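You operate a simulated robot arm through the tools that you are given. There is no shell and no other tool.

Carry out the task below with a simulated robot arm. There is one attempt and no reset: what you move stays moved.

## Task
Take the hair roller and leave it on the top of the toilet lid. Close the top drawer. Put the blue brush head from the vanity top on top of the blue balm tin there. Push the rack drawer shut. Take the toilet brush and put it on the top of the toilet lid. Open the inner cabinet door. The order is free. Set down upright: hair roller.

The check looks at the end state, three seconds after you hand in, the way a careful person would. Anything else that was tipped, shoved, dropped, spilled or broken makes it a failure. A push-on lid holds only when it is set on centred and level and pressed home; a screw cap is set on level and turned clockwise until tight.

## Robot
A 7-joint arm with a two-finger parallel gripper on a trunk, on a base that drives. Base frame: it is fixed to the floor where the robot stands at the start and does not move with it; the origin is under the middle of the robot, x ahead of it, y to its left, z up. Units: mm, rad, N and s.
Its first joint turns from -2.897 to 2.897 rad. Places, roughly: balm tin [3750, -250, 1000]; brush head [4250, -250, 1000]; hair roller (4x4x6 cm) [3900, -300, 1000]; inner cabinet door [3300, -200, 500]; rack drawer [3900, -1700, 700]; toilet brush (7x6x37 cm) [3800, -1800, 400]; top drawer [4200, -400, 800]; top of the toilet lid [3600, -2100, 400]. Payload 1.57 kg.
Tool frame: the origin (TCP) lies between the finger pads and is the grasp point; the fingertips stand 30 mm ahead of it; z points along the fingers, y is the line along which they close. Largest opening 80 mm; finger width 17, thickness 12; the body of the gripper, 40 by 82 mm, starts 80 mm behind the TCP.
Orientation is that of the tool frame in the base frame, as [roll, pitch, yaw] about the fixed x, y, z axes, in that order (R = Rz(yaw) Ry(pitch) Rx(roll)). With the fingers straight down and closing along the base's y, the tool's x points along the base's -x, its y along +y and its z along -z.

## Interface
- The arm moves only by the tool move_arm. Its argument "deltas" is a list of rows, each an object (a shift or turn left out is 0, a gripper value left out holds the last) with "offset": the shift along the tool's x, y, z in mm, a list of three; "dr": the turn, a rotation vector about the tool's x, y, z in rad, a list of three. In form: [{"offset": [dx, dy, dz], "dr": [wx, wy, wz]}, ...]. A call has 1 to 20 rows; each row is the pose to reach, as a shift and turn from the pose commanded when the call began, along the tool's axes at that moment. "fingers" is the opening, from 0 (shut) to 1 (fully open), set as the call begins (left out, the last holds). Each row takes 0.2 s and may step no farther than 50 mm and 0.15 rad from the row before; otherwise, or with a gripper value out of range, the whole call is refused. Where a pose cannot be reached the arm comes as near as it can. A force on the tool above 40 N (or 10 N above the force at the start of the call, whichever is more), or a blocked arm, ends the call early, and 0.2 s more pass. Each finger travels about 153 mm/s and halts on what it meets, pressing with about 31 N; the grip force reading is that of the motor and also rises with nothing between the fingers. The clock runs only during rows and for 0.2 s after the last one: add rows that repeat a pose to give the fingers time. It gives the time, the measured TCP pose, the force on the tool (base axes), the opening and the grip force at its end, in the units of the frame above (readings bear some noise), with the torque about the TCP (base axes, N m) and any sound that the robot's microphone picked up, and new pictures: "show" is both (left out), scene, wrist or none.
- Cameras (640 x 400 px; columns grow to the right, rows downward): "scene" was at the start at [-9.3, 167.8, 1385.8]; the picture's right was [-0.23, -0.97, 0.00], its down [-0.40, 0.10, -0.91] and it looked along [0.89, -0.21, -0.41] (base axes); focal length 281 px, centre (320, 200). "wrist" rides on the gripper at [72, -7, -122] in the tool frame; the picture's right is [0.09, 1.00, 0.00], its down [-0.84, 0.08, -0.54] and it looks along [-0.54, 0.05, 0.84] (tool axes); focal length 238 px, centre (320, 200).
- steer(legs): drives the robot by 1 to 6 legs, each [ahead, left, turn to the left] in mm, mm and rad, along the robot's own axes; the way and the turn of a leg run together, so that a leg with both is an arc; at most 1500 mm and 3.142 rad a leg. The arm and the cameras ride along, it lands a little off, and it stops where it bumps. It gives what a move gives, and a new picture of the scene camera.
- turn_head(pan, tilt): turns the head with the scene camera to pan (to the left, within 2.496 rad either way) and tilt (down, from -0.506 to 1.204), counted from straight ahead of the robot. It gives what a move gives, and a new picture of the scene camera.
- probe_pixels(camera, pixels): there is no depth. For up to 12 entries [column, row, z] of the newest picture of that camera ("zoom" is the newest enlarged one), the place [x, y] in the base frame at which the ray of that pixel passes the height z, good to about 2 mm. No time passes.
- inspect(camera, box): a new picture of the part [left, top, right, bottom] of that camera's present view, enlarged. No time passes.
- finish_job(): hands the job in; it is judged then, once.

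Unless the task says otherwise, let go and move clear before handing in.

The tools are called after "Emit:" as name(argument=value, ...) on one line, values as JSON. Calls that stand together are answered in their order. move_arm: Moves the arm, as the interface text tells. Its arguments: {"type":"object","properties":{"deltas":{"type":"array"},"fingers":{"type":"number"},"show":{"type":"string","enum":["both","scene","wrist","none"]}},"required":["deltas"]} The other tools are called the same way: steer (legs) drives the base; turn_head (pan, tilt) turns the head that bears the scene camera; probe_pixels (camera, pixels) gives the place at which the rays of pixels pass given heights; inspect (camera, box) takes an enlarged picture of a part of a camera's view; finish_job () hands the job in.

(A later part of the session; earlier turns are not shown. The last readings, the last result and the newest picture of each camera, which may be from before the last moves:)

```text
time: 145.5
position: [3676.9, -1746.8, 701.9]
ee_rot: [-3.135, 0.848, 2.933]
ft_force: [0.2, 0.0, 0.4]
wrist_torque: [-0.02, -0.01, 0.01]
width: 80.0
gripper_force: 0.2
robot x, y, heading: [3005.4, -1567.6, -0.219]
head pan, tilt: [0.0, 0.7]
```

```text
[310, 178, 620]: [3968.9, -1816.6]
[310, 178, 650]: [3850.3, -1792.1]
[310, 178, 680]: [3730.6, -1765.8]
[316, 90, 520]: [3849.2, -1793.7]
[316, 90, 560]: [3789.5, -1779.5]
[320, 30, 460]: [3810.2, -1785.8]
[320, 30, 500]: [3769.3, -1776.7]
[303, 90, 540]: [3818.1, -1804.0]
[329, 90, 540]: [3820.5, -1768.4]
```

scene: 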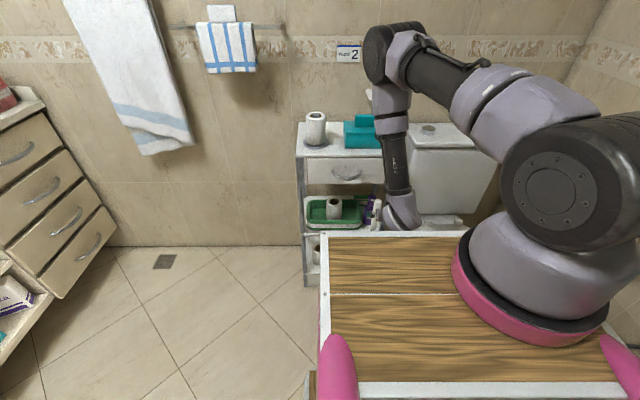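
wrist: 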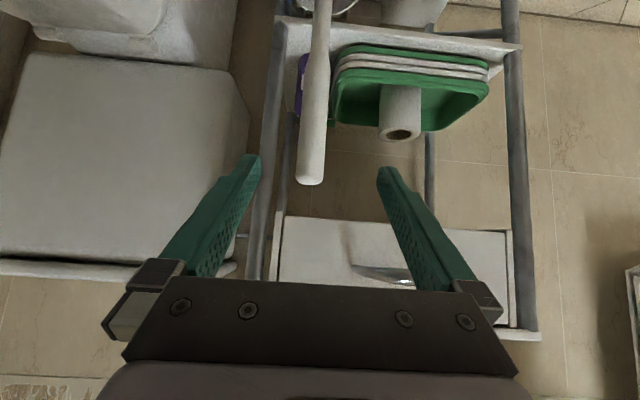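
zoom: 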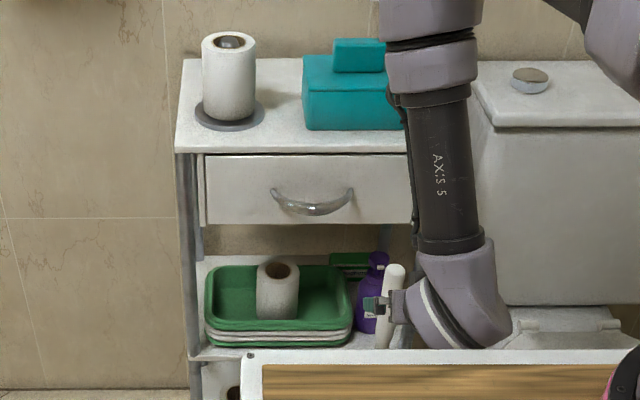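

Handle is vertical at u≈4073, v≈-892, tip z≈669. I lower to z≈545 and then move forward around the shaft.

Emit:
move_arm(deltas=[{"offset": [29.5, -3, 26]}, {"offset": [59, -7, 52]}, {"offset": [88.5, -7, 78]}, {"offset": [117.8, -7, 103.9]}, {"offset": [101.4, -7, 122.5]}, {"offset": [85, -7, 141]}, {"offset": [72, -7, 156]}, {"offset": [72, -7, 156]}], fingers=1)

Emit:
inspect(camera="scene", box=[280, 160, 460, 260])

```text
time: 147.3
position: [3743.6, -1769.2, 545.1]
ee_rot: [-3.136, 0.849, 2.934]
ft_force: [0.4, 0.5, 0.3]
wrist_torque: [0.0, 0.03, 0.01]
width: 80.1
gripper_force: 0.2
robot x, y, heading: [3010.0, -1571.5, -0.217]
head pan, tilt: [0.0, 0.7]
```

scene: 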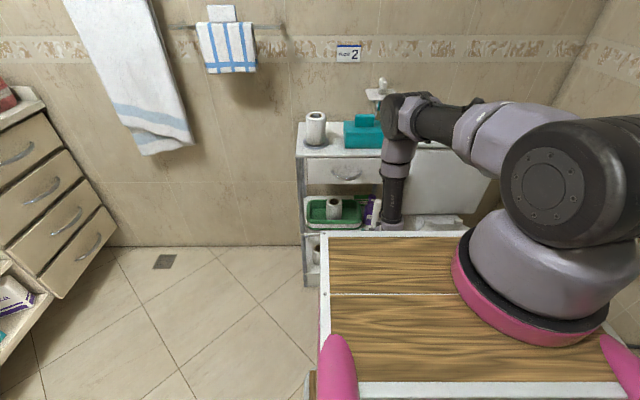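
wrist: 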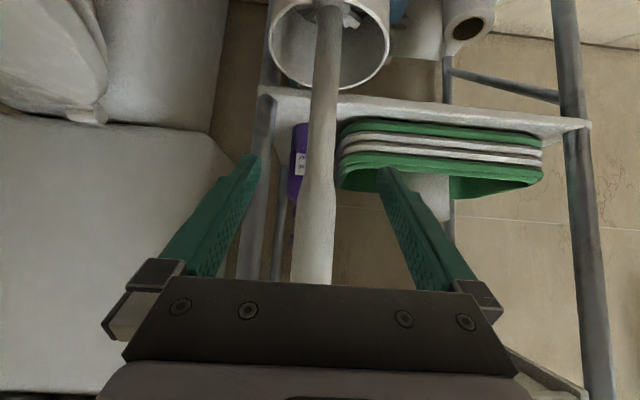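

```text
3.56 times, centred on (370, 210) of scene
```

zoom: 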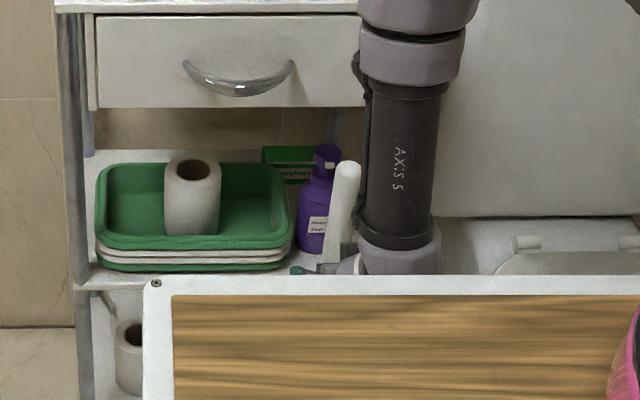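

The shaft runs between the fingers. I advance 28 mm more and close.

Emit:
move_arm(deltas=[{"offset": [-9.5, 0, 10.5]}, {"offset": [-18.5, 0, 21]}, {"offset": [-18.5, 0, 21]}], fingers=1, show="wrist")

Emit:
move_arm(deltas=[{"offset": [0, 0, 0]}, {"offset": [0, 0, 0]}, {"offset": [0, 0, 0]}], fingers=0)

```text
time: 148.1
position: [3771.5, -1774.2, 543.7]
ee_rot: [-3.134, 0.847, 2.936]
ft_force: [-0.2, -0.9, 0.4]
wrist_torque: [0.0, 0.0, 0.01]
width: 80.0
gripper_force: 0.1
robot x, y, heading: [3012.1, -1570.0, -0.225]
head pan, tilt: [0.0, 0.7]
```

wrist: 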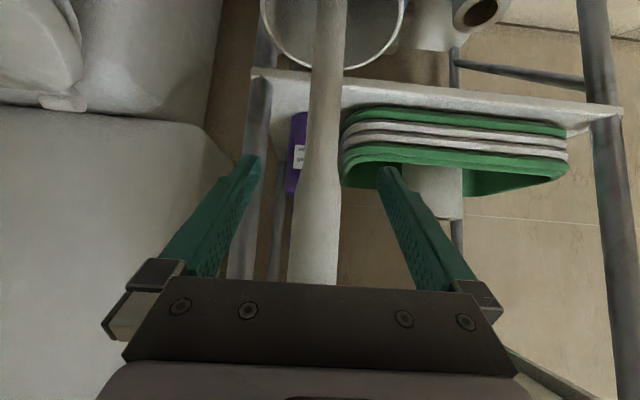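

```text
time: 148.9
position: [3771.5, -1774.3, 544.5]
ee_rot: [-3.136, 0.847, 2.935]
ft_force: [1.0, -0.5, -0.3]
wrist_torque: [0.05, -0.15, -0.03]
width: 27.2
gripper_force: 31.6
robot x, y, heading: [3006.4, -1571.1, -0.222]
head pan, tilt: [0.0, 0.7]
```

scene: 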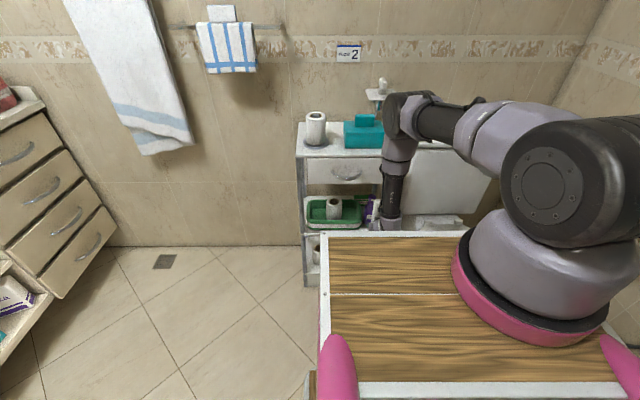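
wrist: 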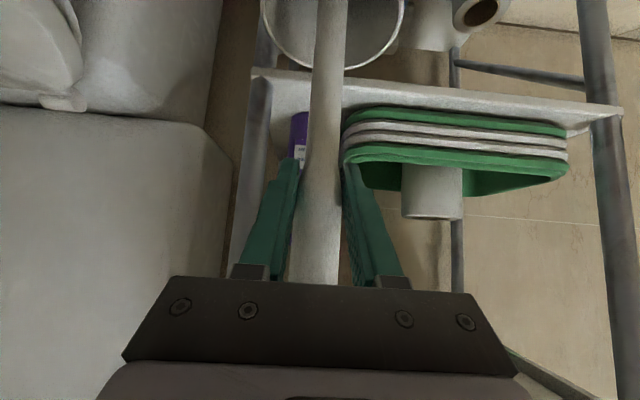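

Gripped at 27 mm. I lift straight up out of the cup, watching force.

Emit:
move_arm(deltas=[{"offset": [-15, 0, -13.2]}, {"offset": [-30, 0, -26.5]}, {"offset": [-45, 0, -39.7]}, {"offset": [-60, 0, -52.9]}, {"offset": [-82.5, 0, -72.8]}, {"offset": [-105, 0, -92.6]}, {"offset": [-127.5, 0, -112.5]}, {"offset": [-150, 0, -132.3]}, {"offset": [-165, 0, -145.5]}], fingers=0)

```text
time: 150.9
position: [3770.4, -1773.6, 765.3]
ee_rot: [-3.137, 0.848, 2.933]
ft_force: [-0.6, -0.5, -2.5]
wrist_torque: [-0.01, 0.01, 0.0]
width: 27.3
gripper_force: 31.5
robot x, y, heading: [3006.5, -1567.2, -0.226]
head pan, tilt: [0.0, 0.7]
```

scene: 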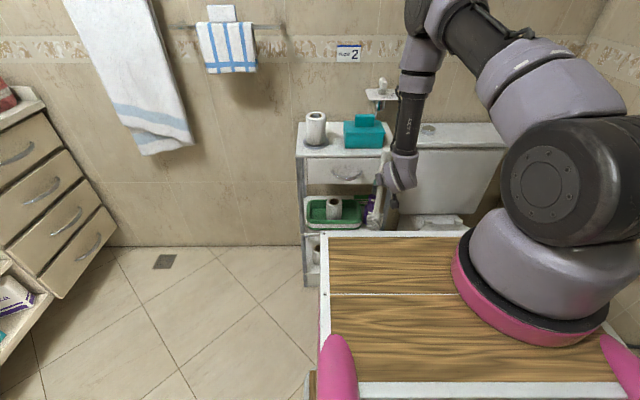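
wrist: 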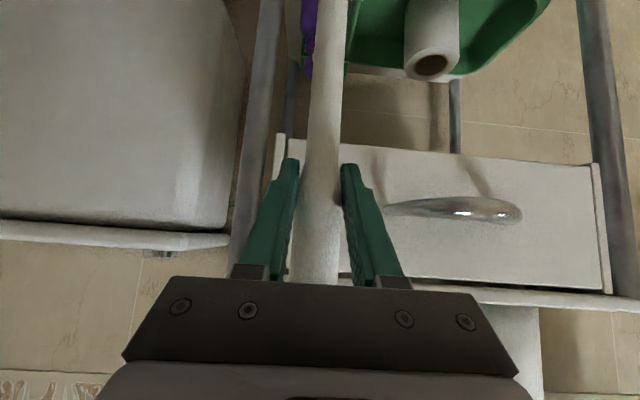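

The brush is out of the cup (bottom ≈525). I carry it sideways over the lid, pulling back 60 mm and up 40 mm.

Emit:
move_arm(deltas=[{"offset": [4, -15, -30]}, {"offset": [7, -45, -55]}, {"offset": [9.7, -85, -71.5]}, {"offset": [9.7, -125, -71.5]}, {"offset": [9.7, -165, -71.5]}, {"offset": [9.7, -205, -71.5]}, {"offset": [9.7, -245, -71.5]}, {"offset": [9.7, -280, -71.5]}, {"offset": [9.7, -308, -71.5]}, {"offset": [9.7, -308, -71.5]}], fingers=0)

Emit:
turn_head(pan=-0.35, tilt=0.65)

```text
time: 153.1
position: [3647.0, -2063.4, 805.4]
ee_rot: [-3.134, 0.847, 2.935]
ft_force: [0.4, -0.9, -1.5]
wrist_torque: [0.01, 0.02, 0.0]
width: 27.3
gripper_force: 30.7
robot x, y, heading: [3008.2, -1562.7, -0.219]
head pan, tilt: [0.0, 0.7]
```

scene: 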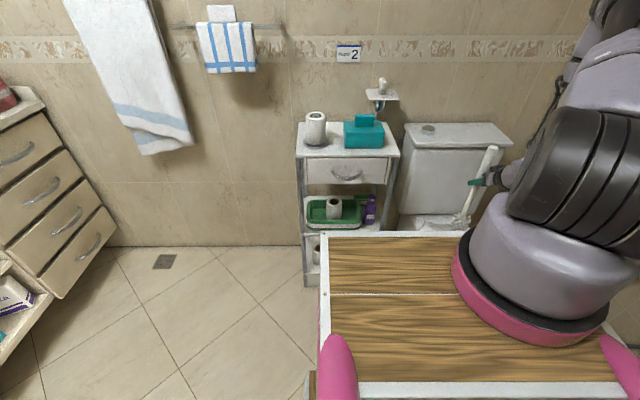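
wrist: 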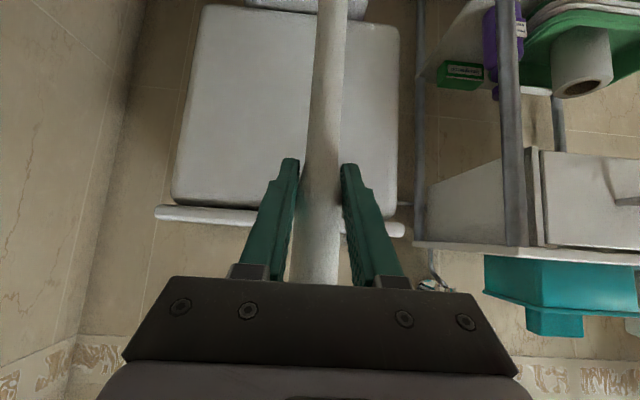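

```text
time: 153.9
position: [3649.5, -2064.1, 805.6]
ee_rot: [-3.137, 0.847, 2.933]
ft_force: [-0.7, 0.3, -1.8]
wrist_torque: [0.0, 0.01, 0.01]
width: 27.3
gripper_force: 31.4
robot x, y, heading: [3006.4, -1572.3, -0.223]
head pan, tilt: [-0.351, 0.649]
```

scene: 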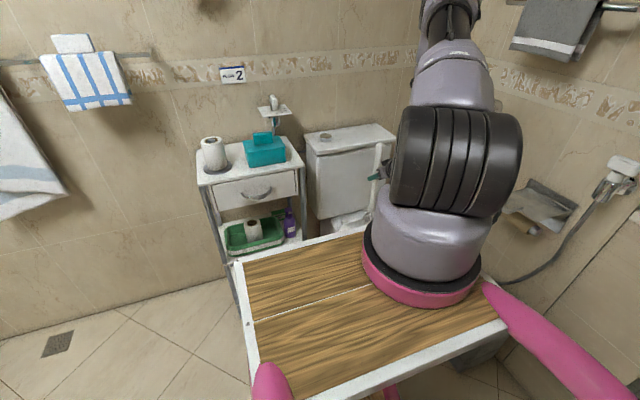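

TCP is over the lid (u≈4016, v≈-1201). I rotate the tool 90° inward about its y so the brush becomes horizontal, head toward the lid's front.

Emit:
move_arm(deltas=[{"offset": [1, 0, -1], "dr": [0, 0.131, 0]}, {"offset": [2, 0, -2], "dr": [0, 0.262, 0]}, {"offset": [3, 0, -3], "dr": [0, 0.393, 0]}, {"offset": [4, 0, -4], "dr": [0, 0.524, 0]}, {"offset": [5, 0, -5], "dr": [0, 0.654, 0]}, {"offset": [6, 0, -6], "dr": [0, 0.785, 0]}, {"offset": [7, 0, -7], "dr": [0, 0.916, 0]}, {"offset": [8, 0, -8], "dr": [0, 1.047, 0]}, {"offset": [9, 0, -9], "dr": [0, 1.178, 0]}, {"offset": [10, 0, -10], "dr": [0, 1.309, 0]}, {"offset": [10, 0, -11], "dr": [0, 1.44, 0]}, {"offset": [10, 0, -11], "dr": [0, 1.571, 0]}, {"offset": [10, 0, -11], "dr": [0, 1.571, 0]}], fingers=0)

```text
time: 156.7
position: [3631.9, -2059.9, 805.1]
ee_rot: [-3.139, -0.723, 2.927]
ft_force: [0.6, -0.4, -1.2]
wrist_torque: [-0.03, -0.29, 0.03]
width: 27.3
gripper_force: 30.5
robot x, y, heading: [3010.0, -1569.3, -0.225]
head pan, tilt: [-0.351, 0.649]
```

scene: 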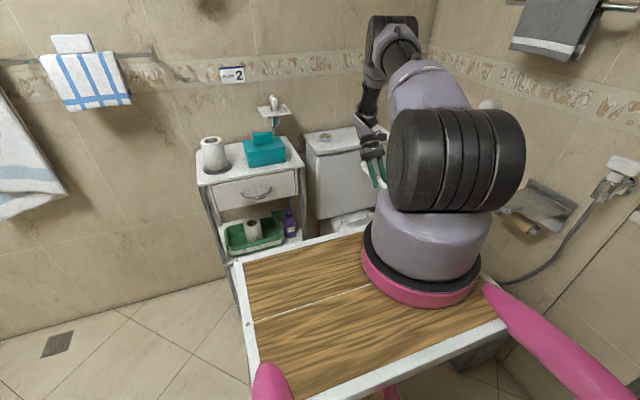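
wrist: 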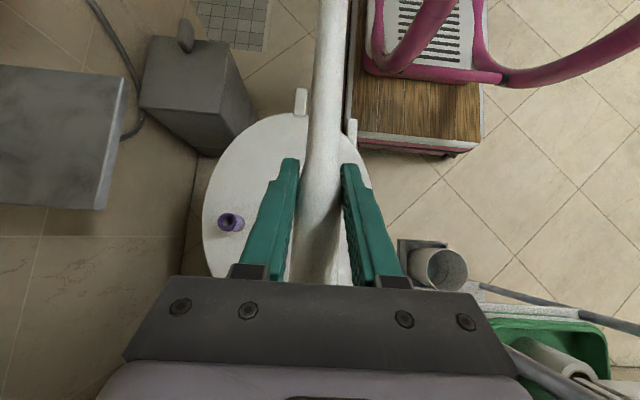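

The brush is horizontal, the cup stayed put at (440,265), the roller stands at (230,222). I probe the lid outline at z=449 in this view.

Emit:
probe_pixels(camera="wrist", pixels=[[203, 215, 449], [370, 188, 449], [272, 114, 449], [350, 150, 449], [215, 272, 449], [230, 222, 511], [322, 5, 805], [320, 100, 805], [300, 90, 449], [352, 122, 449]])

Emit:
inspect(camera="wrist", box=[180, 0, 420, 300])

```text
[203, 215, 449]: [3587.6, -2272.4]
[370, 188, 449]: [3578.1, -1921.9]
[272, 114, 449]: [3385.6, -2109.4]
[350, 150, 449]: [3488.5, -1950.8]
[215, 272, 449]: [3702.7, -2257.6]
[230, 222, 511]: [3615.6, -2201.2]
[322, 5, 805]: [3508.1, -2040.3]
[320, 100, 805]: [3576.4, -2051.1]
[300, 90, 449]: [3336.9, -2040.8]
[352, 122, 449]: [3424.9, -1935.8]
```

```text
1.33 times, centred on (300, 150) of wrist
```

zoom: 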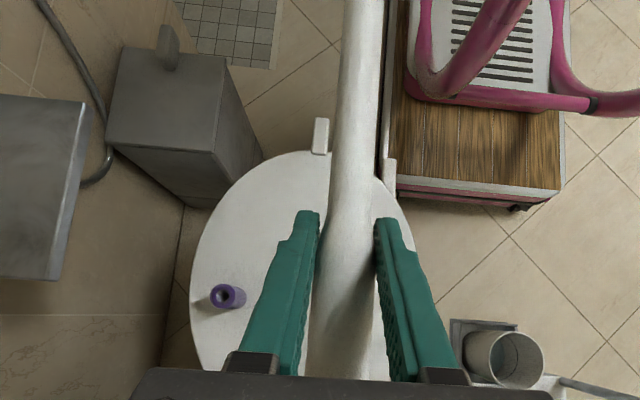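

Lid spans v -1078…-1417, u 3765…4200. I shift slightly to u≈4012, v≈-1222 and lower toward the lid.

Emit:
move_arm(deltas=[{"offset": [-9.8, -22, -8.6]}, {"offset": [-36, -22, 21.4]}, {"offset": [-62.8, -22, 51.4]}, {"offset": [-89.2, -22, 81.4]}, {"offset": [-115.7, -22, 111.4]}, {"offset": [-142, -22, 141.4]}, {"offset": [-168.7, -22, 171.4]}, {"offset": [-188.5, -22, 193.9]}, {"offset": [-188.5, -22, 193.9]}], fingers=0)

Emit:
inspect(camera="scene", box=[260, 100, 440, 250])

```text
time: 158.7
position: [3635.5, -2062.7, 578.2]
ee_rot: [-3.135, -0.725, 2.926]
ft_force: [0.2, -0.4, -1.2]
wrist_torque: [-0.02, -0.28, -0.01]
width: 27.0
gripper_force: 31.0
out of reach, approached as far as the arm can: row 7, 8, 9
robot x, y, heading: [3005.3, -1571.3, -0.221]
head pan, tilt: [-0.351, 0.649]
```

scene: 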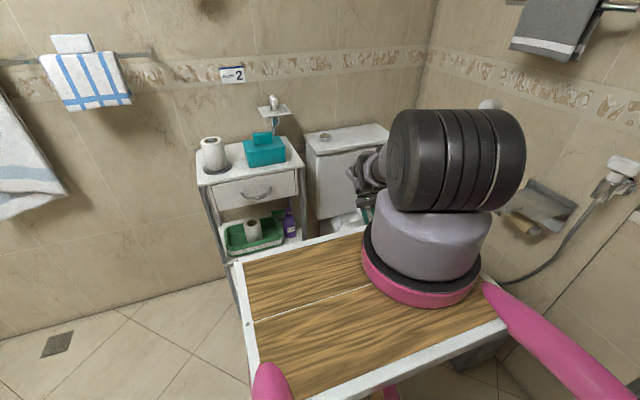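
wrist: 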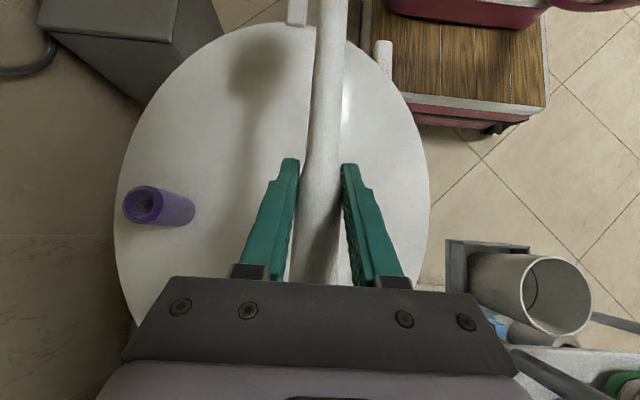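

```text
2.67 times, centred on (350, 175) of scene
```

zoom: 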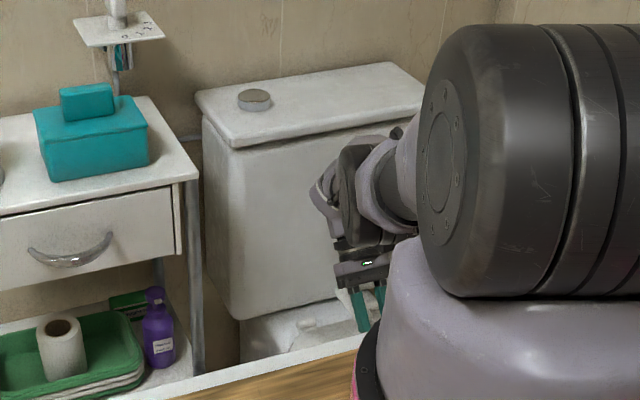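

Reach ends at z=578. I need the base ~120 mm further forward; I check the platform's front corner (wrist ~ (408,97)) against the toilet.

Emit:
probe_pixels(camera="wrist", pixels=[[408, 97, 200], [408, 97, 100], [543, 108, 200], [412, 120, 100], [490, 130, 30], [383, 75, 430], [428, 190, 449], [460, 290, 300], [375, 0, 200]])

Emit:
inspect(camera="wrist", box=[260, 0, 580, 200])

```text
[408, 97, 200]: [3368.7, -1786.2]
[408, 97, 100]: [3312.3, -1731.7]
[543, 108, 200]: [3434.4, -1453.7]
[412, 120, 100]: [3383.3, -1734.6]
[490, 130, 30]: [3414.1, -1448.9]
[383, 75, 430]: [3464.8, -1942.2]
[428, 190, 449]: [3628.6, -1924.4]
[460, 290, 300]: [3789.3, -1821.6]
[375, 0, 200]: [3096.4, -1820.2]
```

```text
2.00 times, centred on (420, 100) of wrist
```

zoom: 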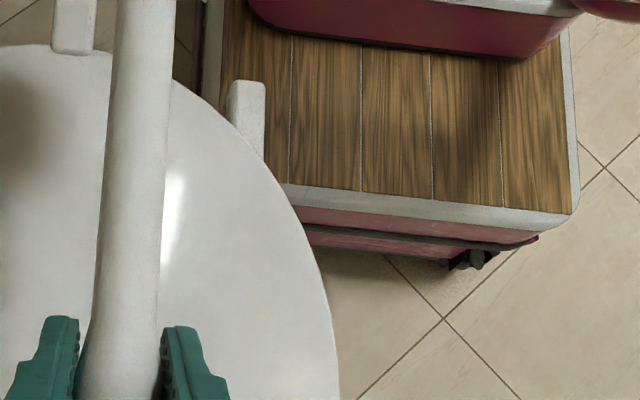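

Clear enough: the platform corner would stay outside the lid outline. I raise, pull the arm back 130 mm, then drive 130 mm forward.

Emit:
move_arm(deltas=[{"offset": [25, 0, -28]}, {"offset": [50, 0, -56]}, {"offset": [75, 0, -85]}, {"offset": [99, 0, -112.5]}, {"offset": [123, 0, -91]}, {"offset": [148, 0, -69.5]}, {"offset": [172, 0, -48]}, {"offset": [196.5, 0, -26.5]}, {"offset": [196.5, 0, -26.5]}], fingers=0)

Emit:
steer(legs=[[130, 25, 0]])

```text
time: 160.7
position: [3637.8, -2129.5, 656.2]
ee_rot: [-3.138, -0.726, 2.928]
ft_force: [0.6, -0.2, -2.2]
wrist_torque: [-0.08, -0.27, 0.01]
width: 27.4
gripper_force: 30.9
out of reach, approached as far as the arm can: row 1, 2, 3, 4, 5, 6, 7, 8, 9
robot x, y, heading: [3005.5, -1568.9, -0.22]
head pan, tilt: [-0.351, 0.649]
```

scene: 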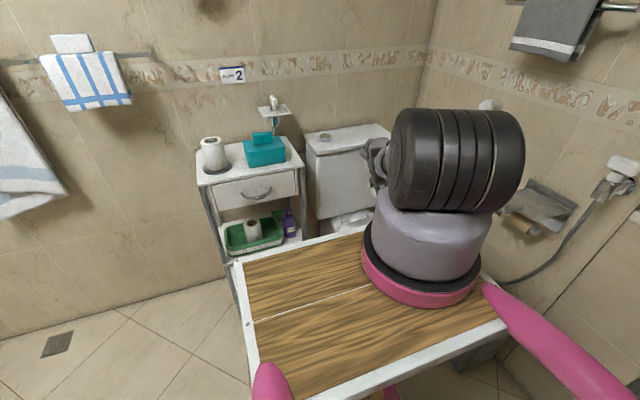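
wrist: 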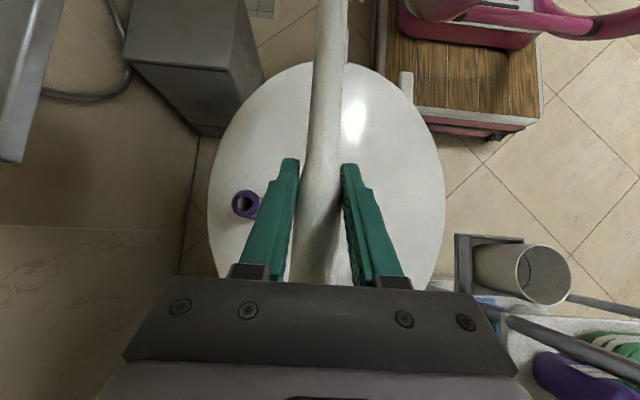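

```text
time: 161.7
position: [3664.8, -2132.1, 643.2]
ee_rot: [3.133, -0.753, 2.922]
ft_force: [0.9, 0.1, -3.6]
wrist_torque: [-0.06, -0.25, -0.05]
width: 27.1
gripper_force: 30.5
robot x, y, heading: [3053.5, -1570.9, -0.227]
head pan, tilt: [-0.351, 0.649]
stopped in leg 1: the robot was blocked; the commanded pose is now the measured one
```

scene: 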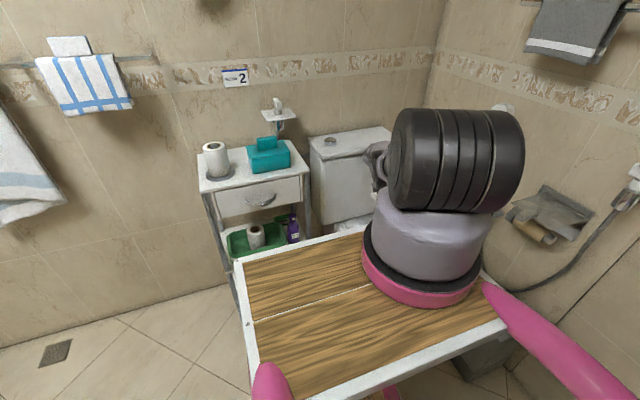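

The hand touched the tank and the drive stopped after ~48 mm. I move the arm back from the tank and up to z≈800, where it was comfortable.

Emit:
move_arm(deltas=[{"offset": [14, 5, 10]}, {"offset": [35, 12, 0]}, {"offset": [65, 20, -30]}, {"offset": [95, 30, -55]}, {"offset": [120, 38, -75]}, {"offset": [135, 41, -88.6]}, {"offset": [135, 41, -88.6]}], fingers=0)

```text
time: 163.2
position: [3647.7, -2107.7, 669.6]
ee_rot: [3.034, -0.903, 2.974]
ft_force: [-0.2, -0.5, -1.1]
wrist_torque: [-0.1, -0.27, -0.03]
width: 27.4
gripper_force: 31.3
out of reach, approached as far as the arm can: row 1, 2, 3, 4, 5, 6, 7
robot x, y, heading: [3049.6, -1569.6, -0.233]
head pan, tilt: [-0.351, 0.649]
stopped in row 7: the arm was blocked; the commanded pose is now the measured one
```

scene: 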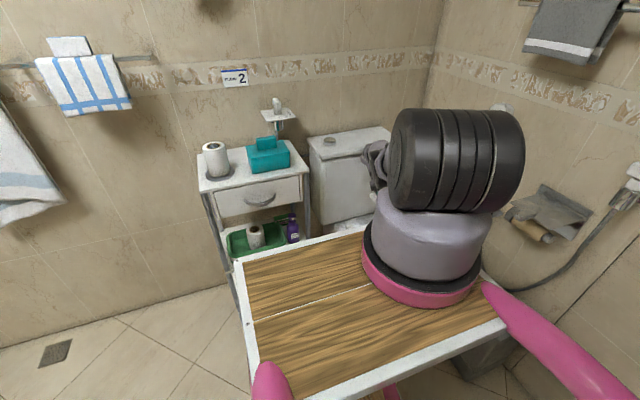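
wrist: 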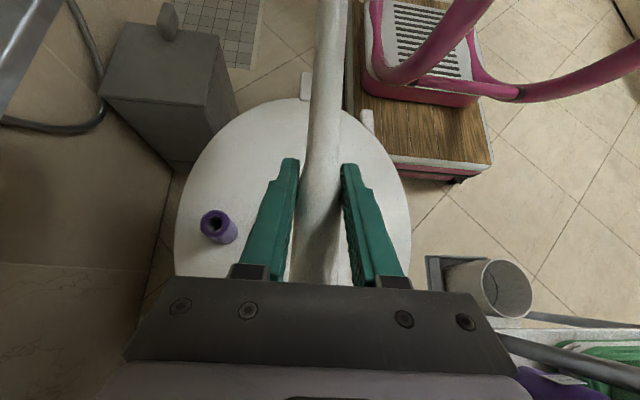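

The arm is at an awkward limit. I correct the orientation back to the earlier comfortable one and rise with a slight shift toward the lid's left side.

Emit:
move_arm(deltas=[{"offset": [5, 12, -5], "dr": [0.03, -0.06, 0.01]}, {"offset": [20, 25, -20], "dr": [0.05, -0.12, 0.02]}, {"offset": [40, 40, -40], "dr": [0.077, -0.178, 0.03]}, {"offset": [60, 53, -60], "dr": [0.077, -0.178, 0.03]}, {"offset": [80, 53, -80], "dr": [0.077, -0.178, 0.03]}, {"offset": [96, 53, -96], "dr": [0.077, -0.178, 0.03]}, {"offset": [96, 53, -96], "dr": [0.077, -0.178, 0.03]}], fingers=0)

```text
time: 164.6
position: [3652.3, -2100.6, 667.2]
ee_rot: [3.061, -0.886, 2.914]
ft_force: [0.0, 0.4, -2.2]
wrist_torque: [-0.1, -0.27, -0.04]
width: 27.1
gripper_force: 31.1
out of reach, approached as far as the arm can: row 1, 2, 3, 4, 5, 6
robot x, y, heading: [3048.0, -1569.9, -0.226]
head pan, tilt: [-0.351, 0.649]
stopped in row 6: the arm was blocked; the commanded pose is now the measured one
```

scene: 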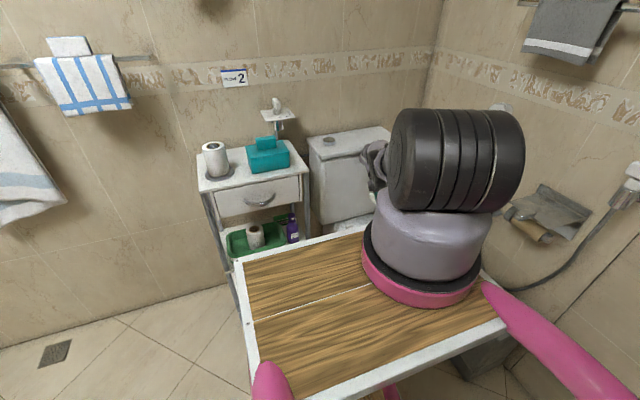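
wrist: 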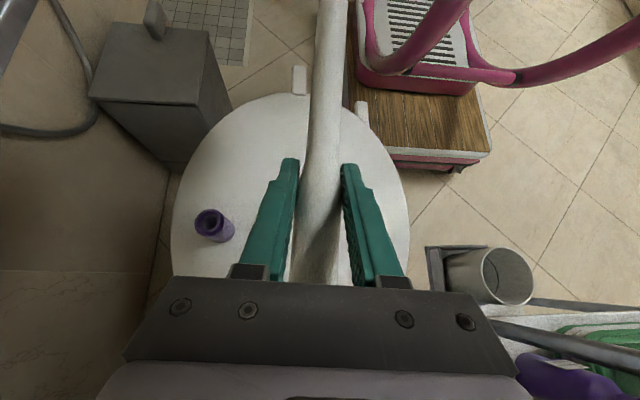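

I zoom on the hand near the tank to see what obstructs it.

Emit:
inspect(camera="scene", box=[290, 100, 420, 240])

Emit:
turn_head(pan=-0.5, tilt=0.2)

```text
2.86 times, centred on (355, 170) of scene
```

zoom: 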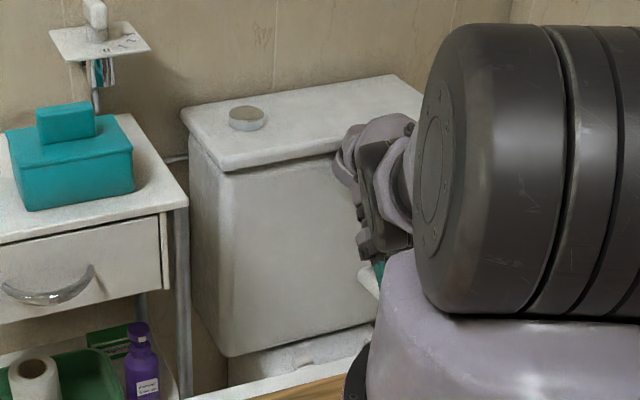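

```text
time: 165.5
position: [3652.9, -2100.9, 666.1]
ee_rot: [3.059, -0.886, 2.916]
ft_force: [0.6, 0.2, -1.4]
wrist_torque: [-0.08, -0.3, 0.0]
width: 27.4
gripper_force: 31.6
robot x, y, heading: [3050.6, -1574.1, -0.224]
head pan, tilt: [-0.499, 0.201]
```

scene: 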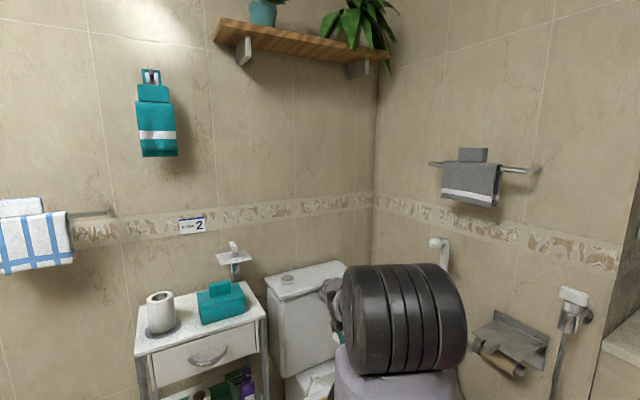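

The wrist is against the tank's front. I'll drive the base back 70 mm to free it (brush is well above the roller).

Emit:
steer(legs=[[-70, 0, 0]])

Emit:
turn_head(pan=-0.35, tilt=0.65)

```text
time: 166.5
position: [3586.9, -2085.5, 667.4]
ee_rot: [3.061, -0.887, 2.917]
ft_force: [-0.6, 0.1, -2.1]
wrist_torque: [-0.09, -0.33, -0.01]
width: 27.3
gripper_force: 31.1
robot x, y, heading: [2981.9, -1553.3, -0.229]
head pan, tilt: [-0.499, 0.201]
```

scene: 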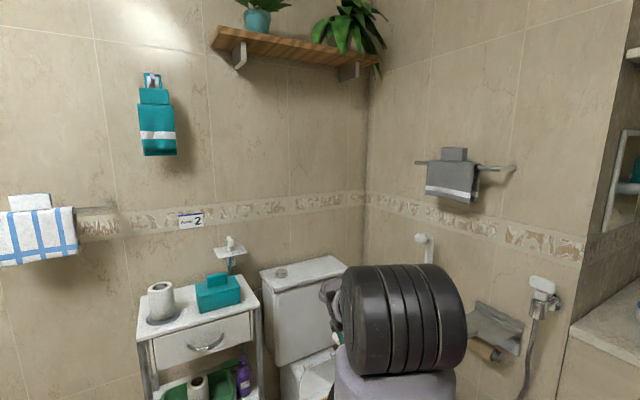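

```text
time: 167.4
position: [3587.4, -2085.1, 666.7]
ee_rot: [3.063, -0.889, 2.916]
ft_force: [0.8, 0.1, -1.8]
wrist_torque: [-0.05, -0.32, -0.02]
width: 27.3
gripper_force: 31.5
robot x, y, heading: [2981.9, -1552.5, -0.226]
head pan, tilt: [-0.351, 0.649]
```

scene: 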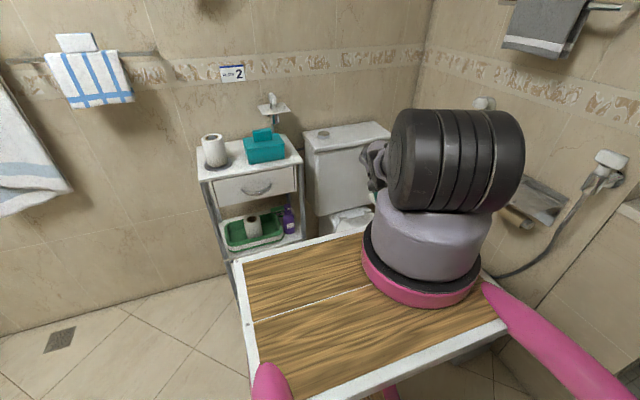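

Freed. Now I restore the orientation and raise to z≈800.

Emit:
move_arm(deltas=[{"offset": [18, 8, -14], "dr": [0.015, -0.03, 0.005]}, {"offset": [36, 15, -28], "dr": [0.03, -0.06, 0.01]}, {"offset": [54, 25, -43], "dr": [0.05, -0.1, 0.015]}, {"offset": [72, 33, -57], "dr": [0.065, -0.13, 0.02]}, {"offset": [90, 40, -72], "dr": [0.077, -0.16, 0.02]}, {"offset": [105, 45, -85], "dr": [0.077, -0.163, 0.02]}, {"offset": [105, 45, -85], "dr": [0.077, -0.163, 0.02]}], fingers=0)

```text
time: 169.0
position: [3675.4, -2103.0, 769.1]
ee_rot: [-3.118, -0.724, 2.881]
ft_force: [0.1, 0.0, -2.8]
wrist_torque: [-0.1, -0.25, 0.02]
width: 27.5
gripper_force: 30.9
out of reach, approached as far as the arm can: row 1, 2, 3, 4, 5, 6, 7
robot x, y, heading: [2982.1, -1551.6, -0.226]
head pan, tilt: [-0.351, 0.649]
```

scene: 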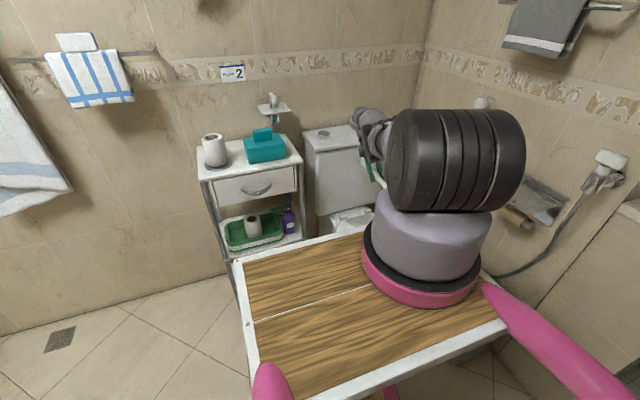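
wrist: 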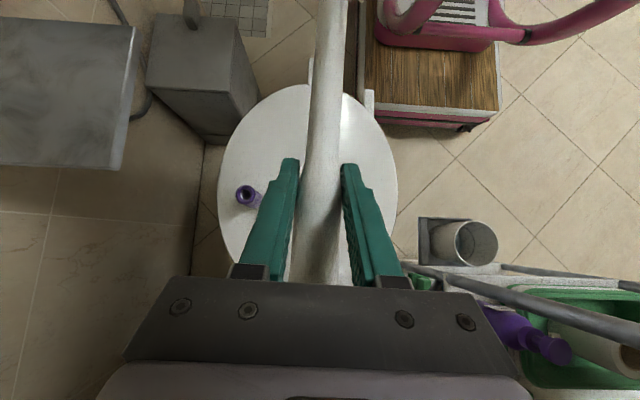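

The arm only partly followed (it drifted outward to u≈4051). I raise it higher to z≈950 to get out of this cramped posture.

Emit:
move_arm(deltas=[{"offset": [-20, -2, -35]}, {"offset": [-40, -4, -70]}, {"offset": [-30, -6, -105]}, {"offset": [0, -8, -138]}, {"offset": [30, -10, -170]}, {"offset": [30, -10, -170]}], fingers=0)

```text
time: 170.4
position: [3718.8, -2091.6, 883.0]
ee_rot: [-3.117, -0.723, 2.883]
ft_force: [-0.5, 0.3, -2.0]
wrist_torque: [-0.07, -0.28, -0.02]
width: 27.4
gripper_force: 30.9
out of reach, approached as far as the arm can: row 1, 2, 3, 4, 5, 6
robot x, y, heading: [2982.4, -1553.0, -0.23]
head pan, tilt: [-0.351, 0.649]
```

scene: 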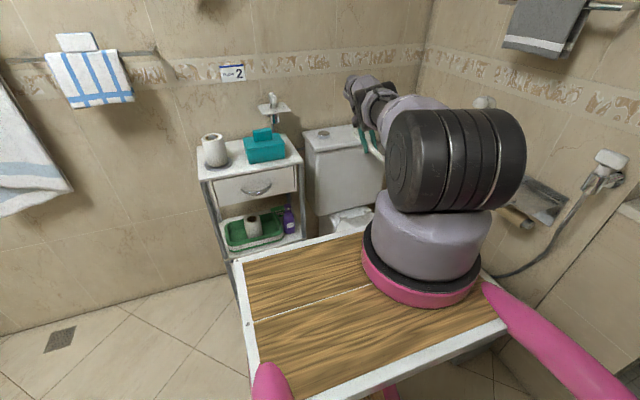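
wrist: 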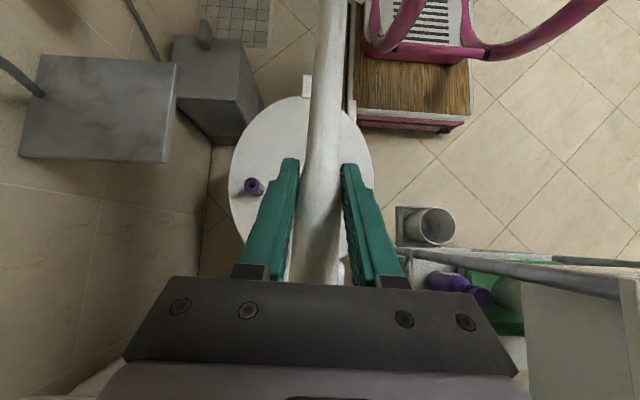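

The arm seems stuck fully straight (elbow on the wrong side of full stretch). I first back the base 150 mm for safety, then extend the arm outward a bit so it can fold the other way.

Emit:
steer(legs=[[-150, 0, 0]])

Emit:
move_arm(deltas=[{"offset": [-30, 0, -7]}, {"offset": [-60, 0, -14]}, {"offset": [-90, 0, -20]}, {"offset": [-133, 0, -30]}, {"offset": [-133, 0, -30]}], fingers=0)

```text
time: 171.7
position: [3572.4, -2058.7, 882.5]
ee_rot: [-3.117, -0.72, 2.881]
ft_force: [0.2, -0.1, -2.1]
wrist_torque: [-0.1, -0.27, 0.0]
width: 27.3
gripper_force: 30.9
robot x, y, heading: [2832.4, -1515.7, -0.231]
head pan, tilt: [-0.351, 0.649]
```

scene: 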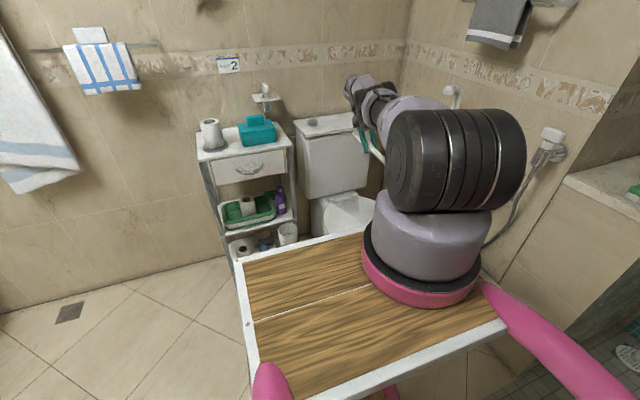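

```text
time: 172.9
position: [3585.3, -2030.5, 864.1]
ee_rot: [-3.119, -0.72, 2.881]
ft_force: [-0.8, -0.3, -1.6]
wrist_torque: [-0.08, -0.3, 0.01]
width: 27.2
gripper_force: 30.9
out of reach, approached as far as the arm can: row 1, 2, 3, 4, 5
robot x, y, heading: [2833.5, -1520.9, -0.224]
head pan, tilt: [-0.351, 0.649]
```

scene: 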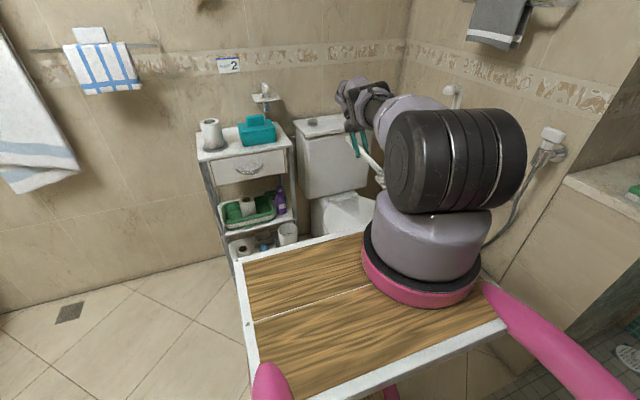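
wrist: 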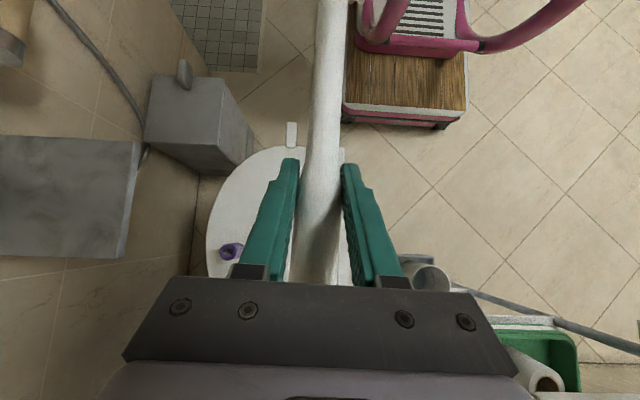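

It is at full stretch. Now I command it straight inward toward the robot to see whether the elbow folds.

Emit:
move_arm(deltas=[{"offset": [32, 0, 23]}, {"offset": [64, 0, 46]}, {"offset": [96, 0, 69]}, {"offset": [128, 0, 92]}, {"offset": [160, 0, 115]}, {"offset": [192, 0, 138]}, {"offset": [192, 0, 138]}], fingers=0)

```text
time: 174.5
position: [3356.2, -1973.9, 889.0]
ee_rot: [-3.119, -0.721, 2.882]
ft_force: [0.7, -0.3, -1.9]
wrist_torque: [-0.07, -0.3, -0.01]
width: 27.5
gripper_force: 31.2
robot x, y, heading: [2834.2, -1519.4, -0.228]
head pan, tilt: [-0.351, 0.649]
```

scene: 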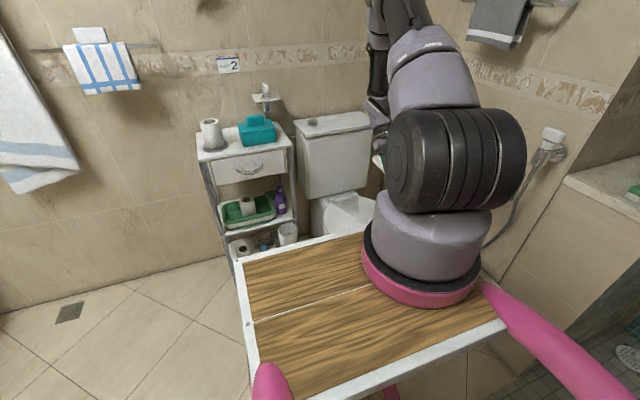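
wrist: 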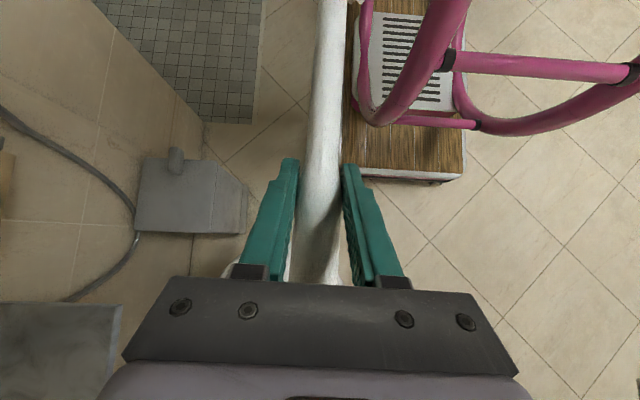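

The elbow folds normally again. Now I drive forward 290 mm so the lid is well within reach, with the brush high.

Emit:
steer(legs=[[290, 0, 0]])

Emit:
inspect(camera="wrist", box=[0, 0, 640, 400])

```text
time: 176.5
position: [3639.1, -2037.8, 888.9]
ee_rot: [-3.119, -0.723, 2.883]
ft_force: [-0.2, 0.2, -1.9]
wrist_torque: [-0.07, -0.27, 0.02]
width: 27.5
gripper_force: 30.9
robot x, y, heading: [3117.0, -1585.1, -0.227]
head pan, tilt: [-0.351, 0.649]
```

scene: 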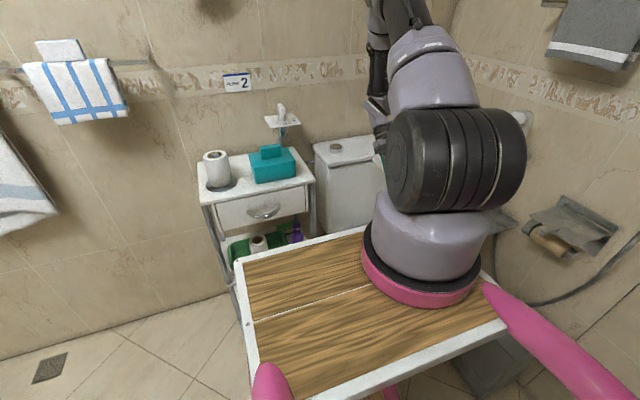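

```text
1.00 times, centred on (320, 200) of wrist (not enlarged: the box is as wide or as high as the picture)
```

zoom: 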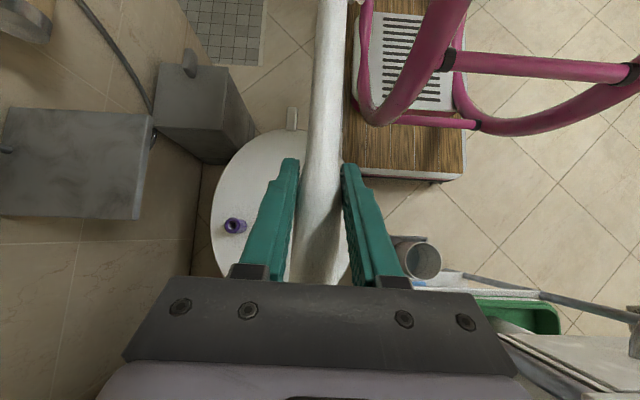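

TCP is at u≈4002, v≈-1177. I shift 45 mm toward the lid's middle and lower to z≈600.

Emit:
move_arm(deltas=[{"offset": [0, -22, 0]}, {"offset": [-8, -45, 9]}, {"offset": [-34, -45, 39]}, {"offset": [-60, -45, 69]}, {"offset": [-87, -45, 99]}, {"offset": [-113, -45, 129]}, {"offset": [-140, -45, 159]}, {"offset": [-166, -45, 189]}, {"offset": [-191, -45, 217]}, {"offset": [-191, -45, 217]}], fingers=0)

```text
time: 178.7
position: [3626.8, -2086.5, 601.0]
ee_rot: [-3.12, -0.724, 2.883]
ft_force: [-0.6, 0.7, -1.7]
wrist_torque: [-0.04, -0.29, -0.01]
width: 27.3
gripper_force: 31.0
robot x, y, heading: [3119.2, -1585.0, -0.219]
head pan, tilt: [-0.351, 0.649]
```

scene: 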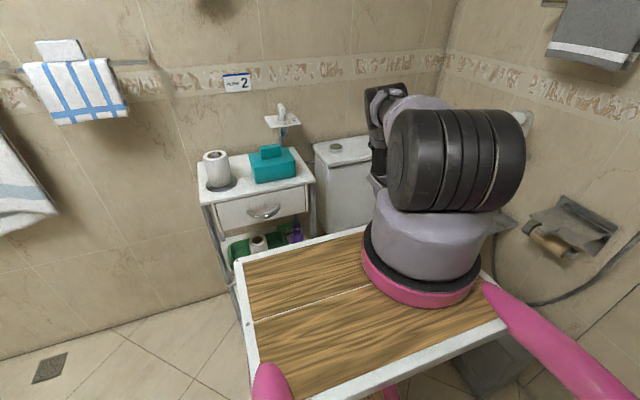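
wrist: 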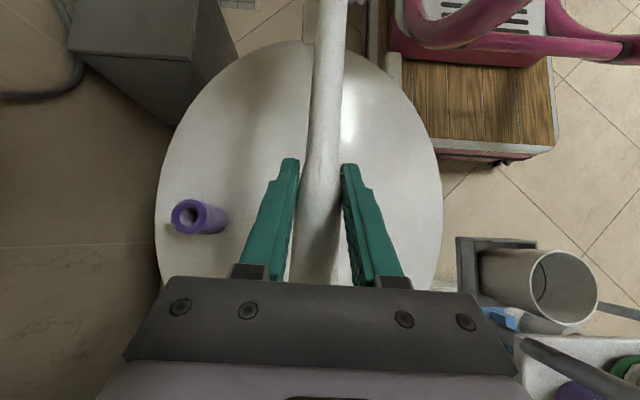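

Good. I lower further to z≈515.

Emit:
move_arm(deltas=[{"offset": [-20, 0, 22.5]}, {"offset": [-40, 0, 45]}, {"offset": [-57, 0, 64.5]}, {"offset": [-57, 0, 64.5]}], fingers=0)

Emit:
inspect(camera="wrist", box=[100, 0, 500, 300])

```text
time: 179.7
position: [3626.5, -2088.0, 514.1]
ee_rot: [-3.12, -0.723, 2.883]
ft_force: [0.2, 0.8, -2.0]
wrist_torque: [-0.07, -0.27, 0.03]
width: 27.3
gripper_force: 31.5
robot x, y, heading: [3119.4, -1582.5, -0.226]
head pan, tilt: [-0.351, 0.649]
```

scene: 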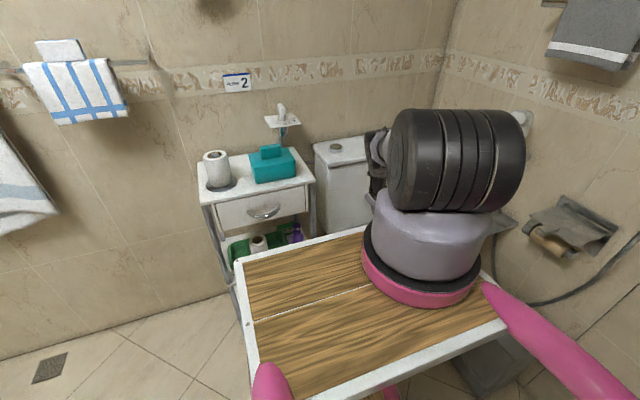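
wrist: 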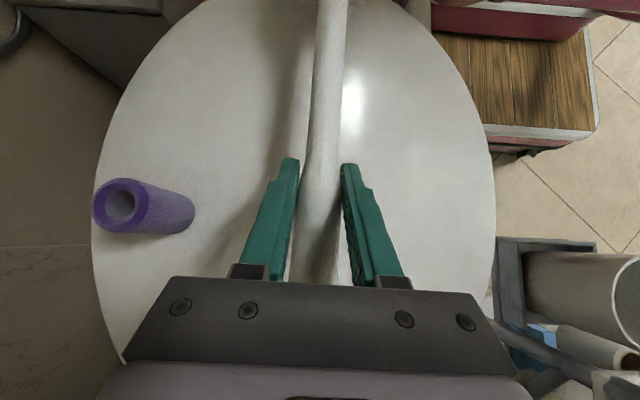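

```text
1.33 times, centred on (300, 150) of wrist
```

zoom: 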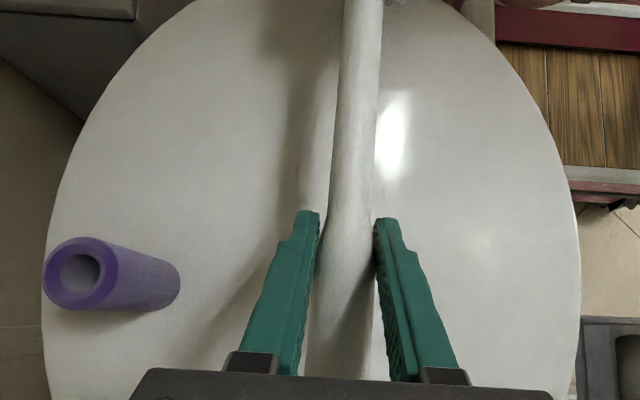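

Now I feel downward in 4 mm steps.

Emit:
move_arm(deltas=[{"offset": [-5.3, 0, 6]}, {"offset": [-8, 0, 9]}, {"offset": [-10.6, 0, 12]}, {"offset": [-13.2, 0, 15]}, {"offset": [-13.2, 0, 15]}], show="none")

```text
time: 180.9
position: [3626.1, -2087.6, 494.0]
ee_rot: [-3.119, -0.722, 2.882]
ft_force: [0.0, 0.2, -2.4]
wrist_torque: [-0.06, -0.3, -0.02]
width: 27.5
gripper_force: 30.9
robot x, y, heading: [3116.7, -1585.5, -0.227]
head pan, tilt: [-0.351, 0.649]
```

Emit:
move_arm(deltas=[{"offset": [-1.8, 0, 2]}, {"offset": [-3.6, 0, 4.1]}, {"offset": [-5.3, 0, 6]}, {"offset": [-5.3, 0, 6]}], show="none")

```text
time: 181.9
position: [3627.8, -2087.1, 487.7]
ee_rot: [-3.118, -0.722, 2.882]
ft_force: [0.6, -0.4, 3.1]
wrist_torque: [0.23, 0.9, -0.07]
width: 27.3
gripper_force: 30.7
robot x, y, heading: [3114.3, -1589.6, -0.226]
head pan, tilt: [-0.351, 0.649]
```

The head touches the lid (torque flipped to +0.9 N m). I open the fingers to release.

Emit:
move_arm(deltas=[{"offset": [0, 0, 0]}, {"offset": [0, 0, 0]}, {"offset": [0, 0, 0]}, {"offset": [0, 0, 0]}], fingers=0.75)

Emit:
inspect(camera="wrist", box=[100, 0, 500, 300])

```text
time: 182.9
position: [3626.8, -2088.1, 486.6]
ee_rot: [-3.118, -0.72, 2.882]
ft_force: [0.0, -0.4, -0.2]
wrist_torque: [0.02, 0.01, 0.02]
width: 60.3
gripper_force: 0.0
robot x, y, heading: [3115.2, -1588.5, -0.228]
head pan, tilt: [-0.351, 0.649]
```

scene: 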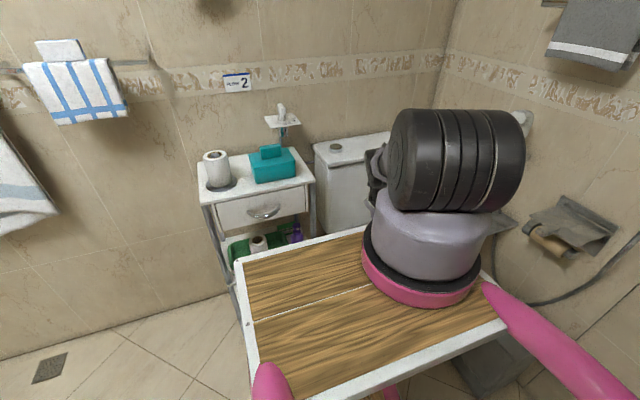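
wrist: 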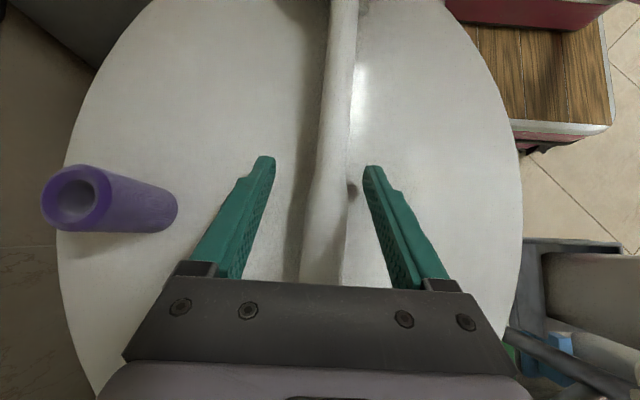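

```text
1.33 times, centred on (300, 150) of wrist
```

zoom: 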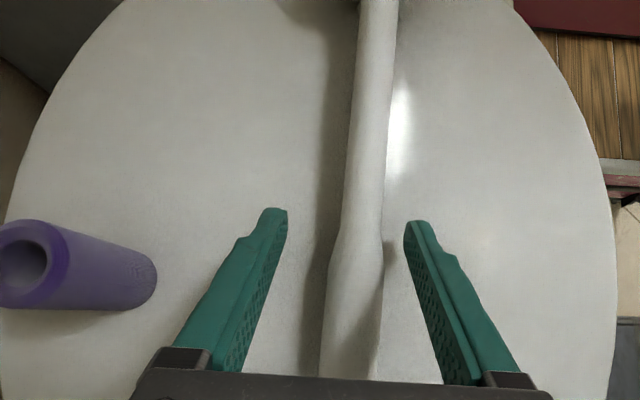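

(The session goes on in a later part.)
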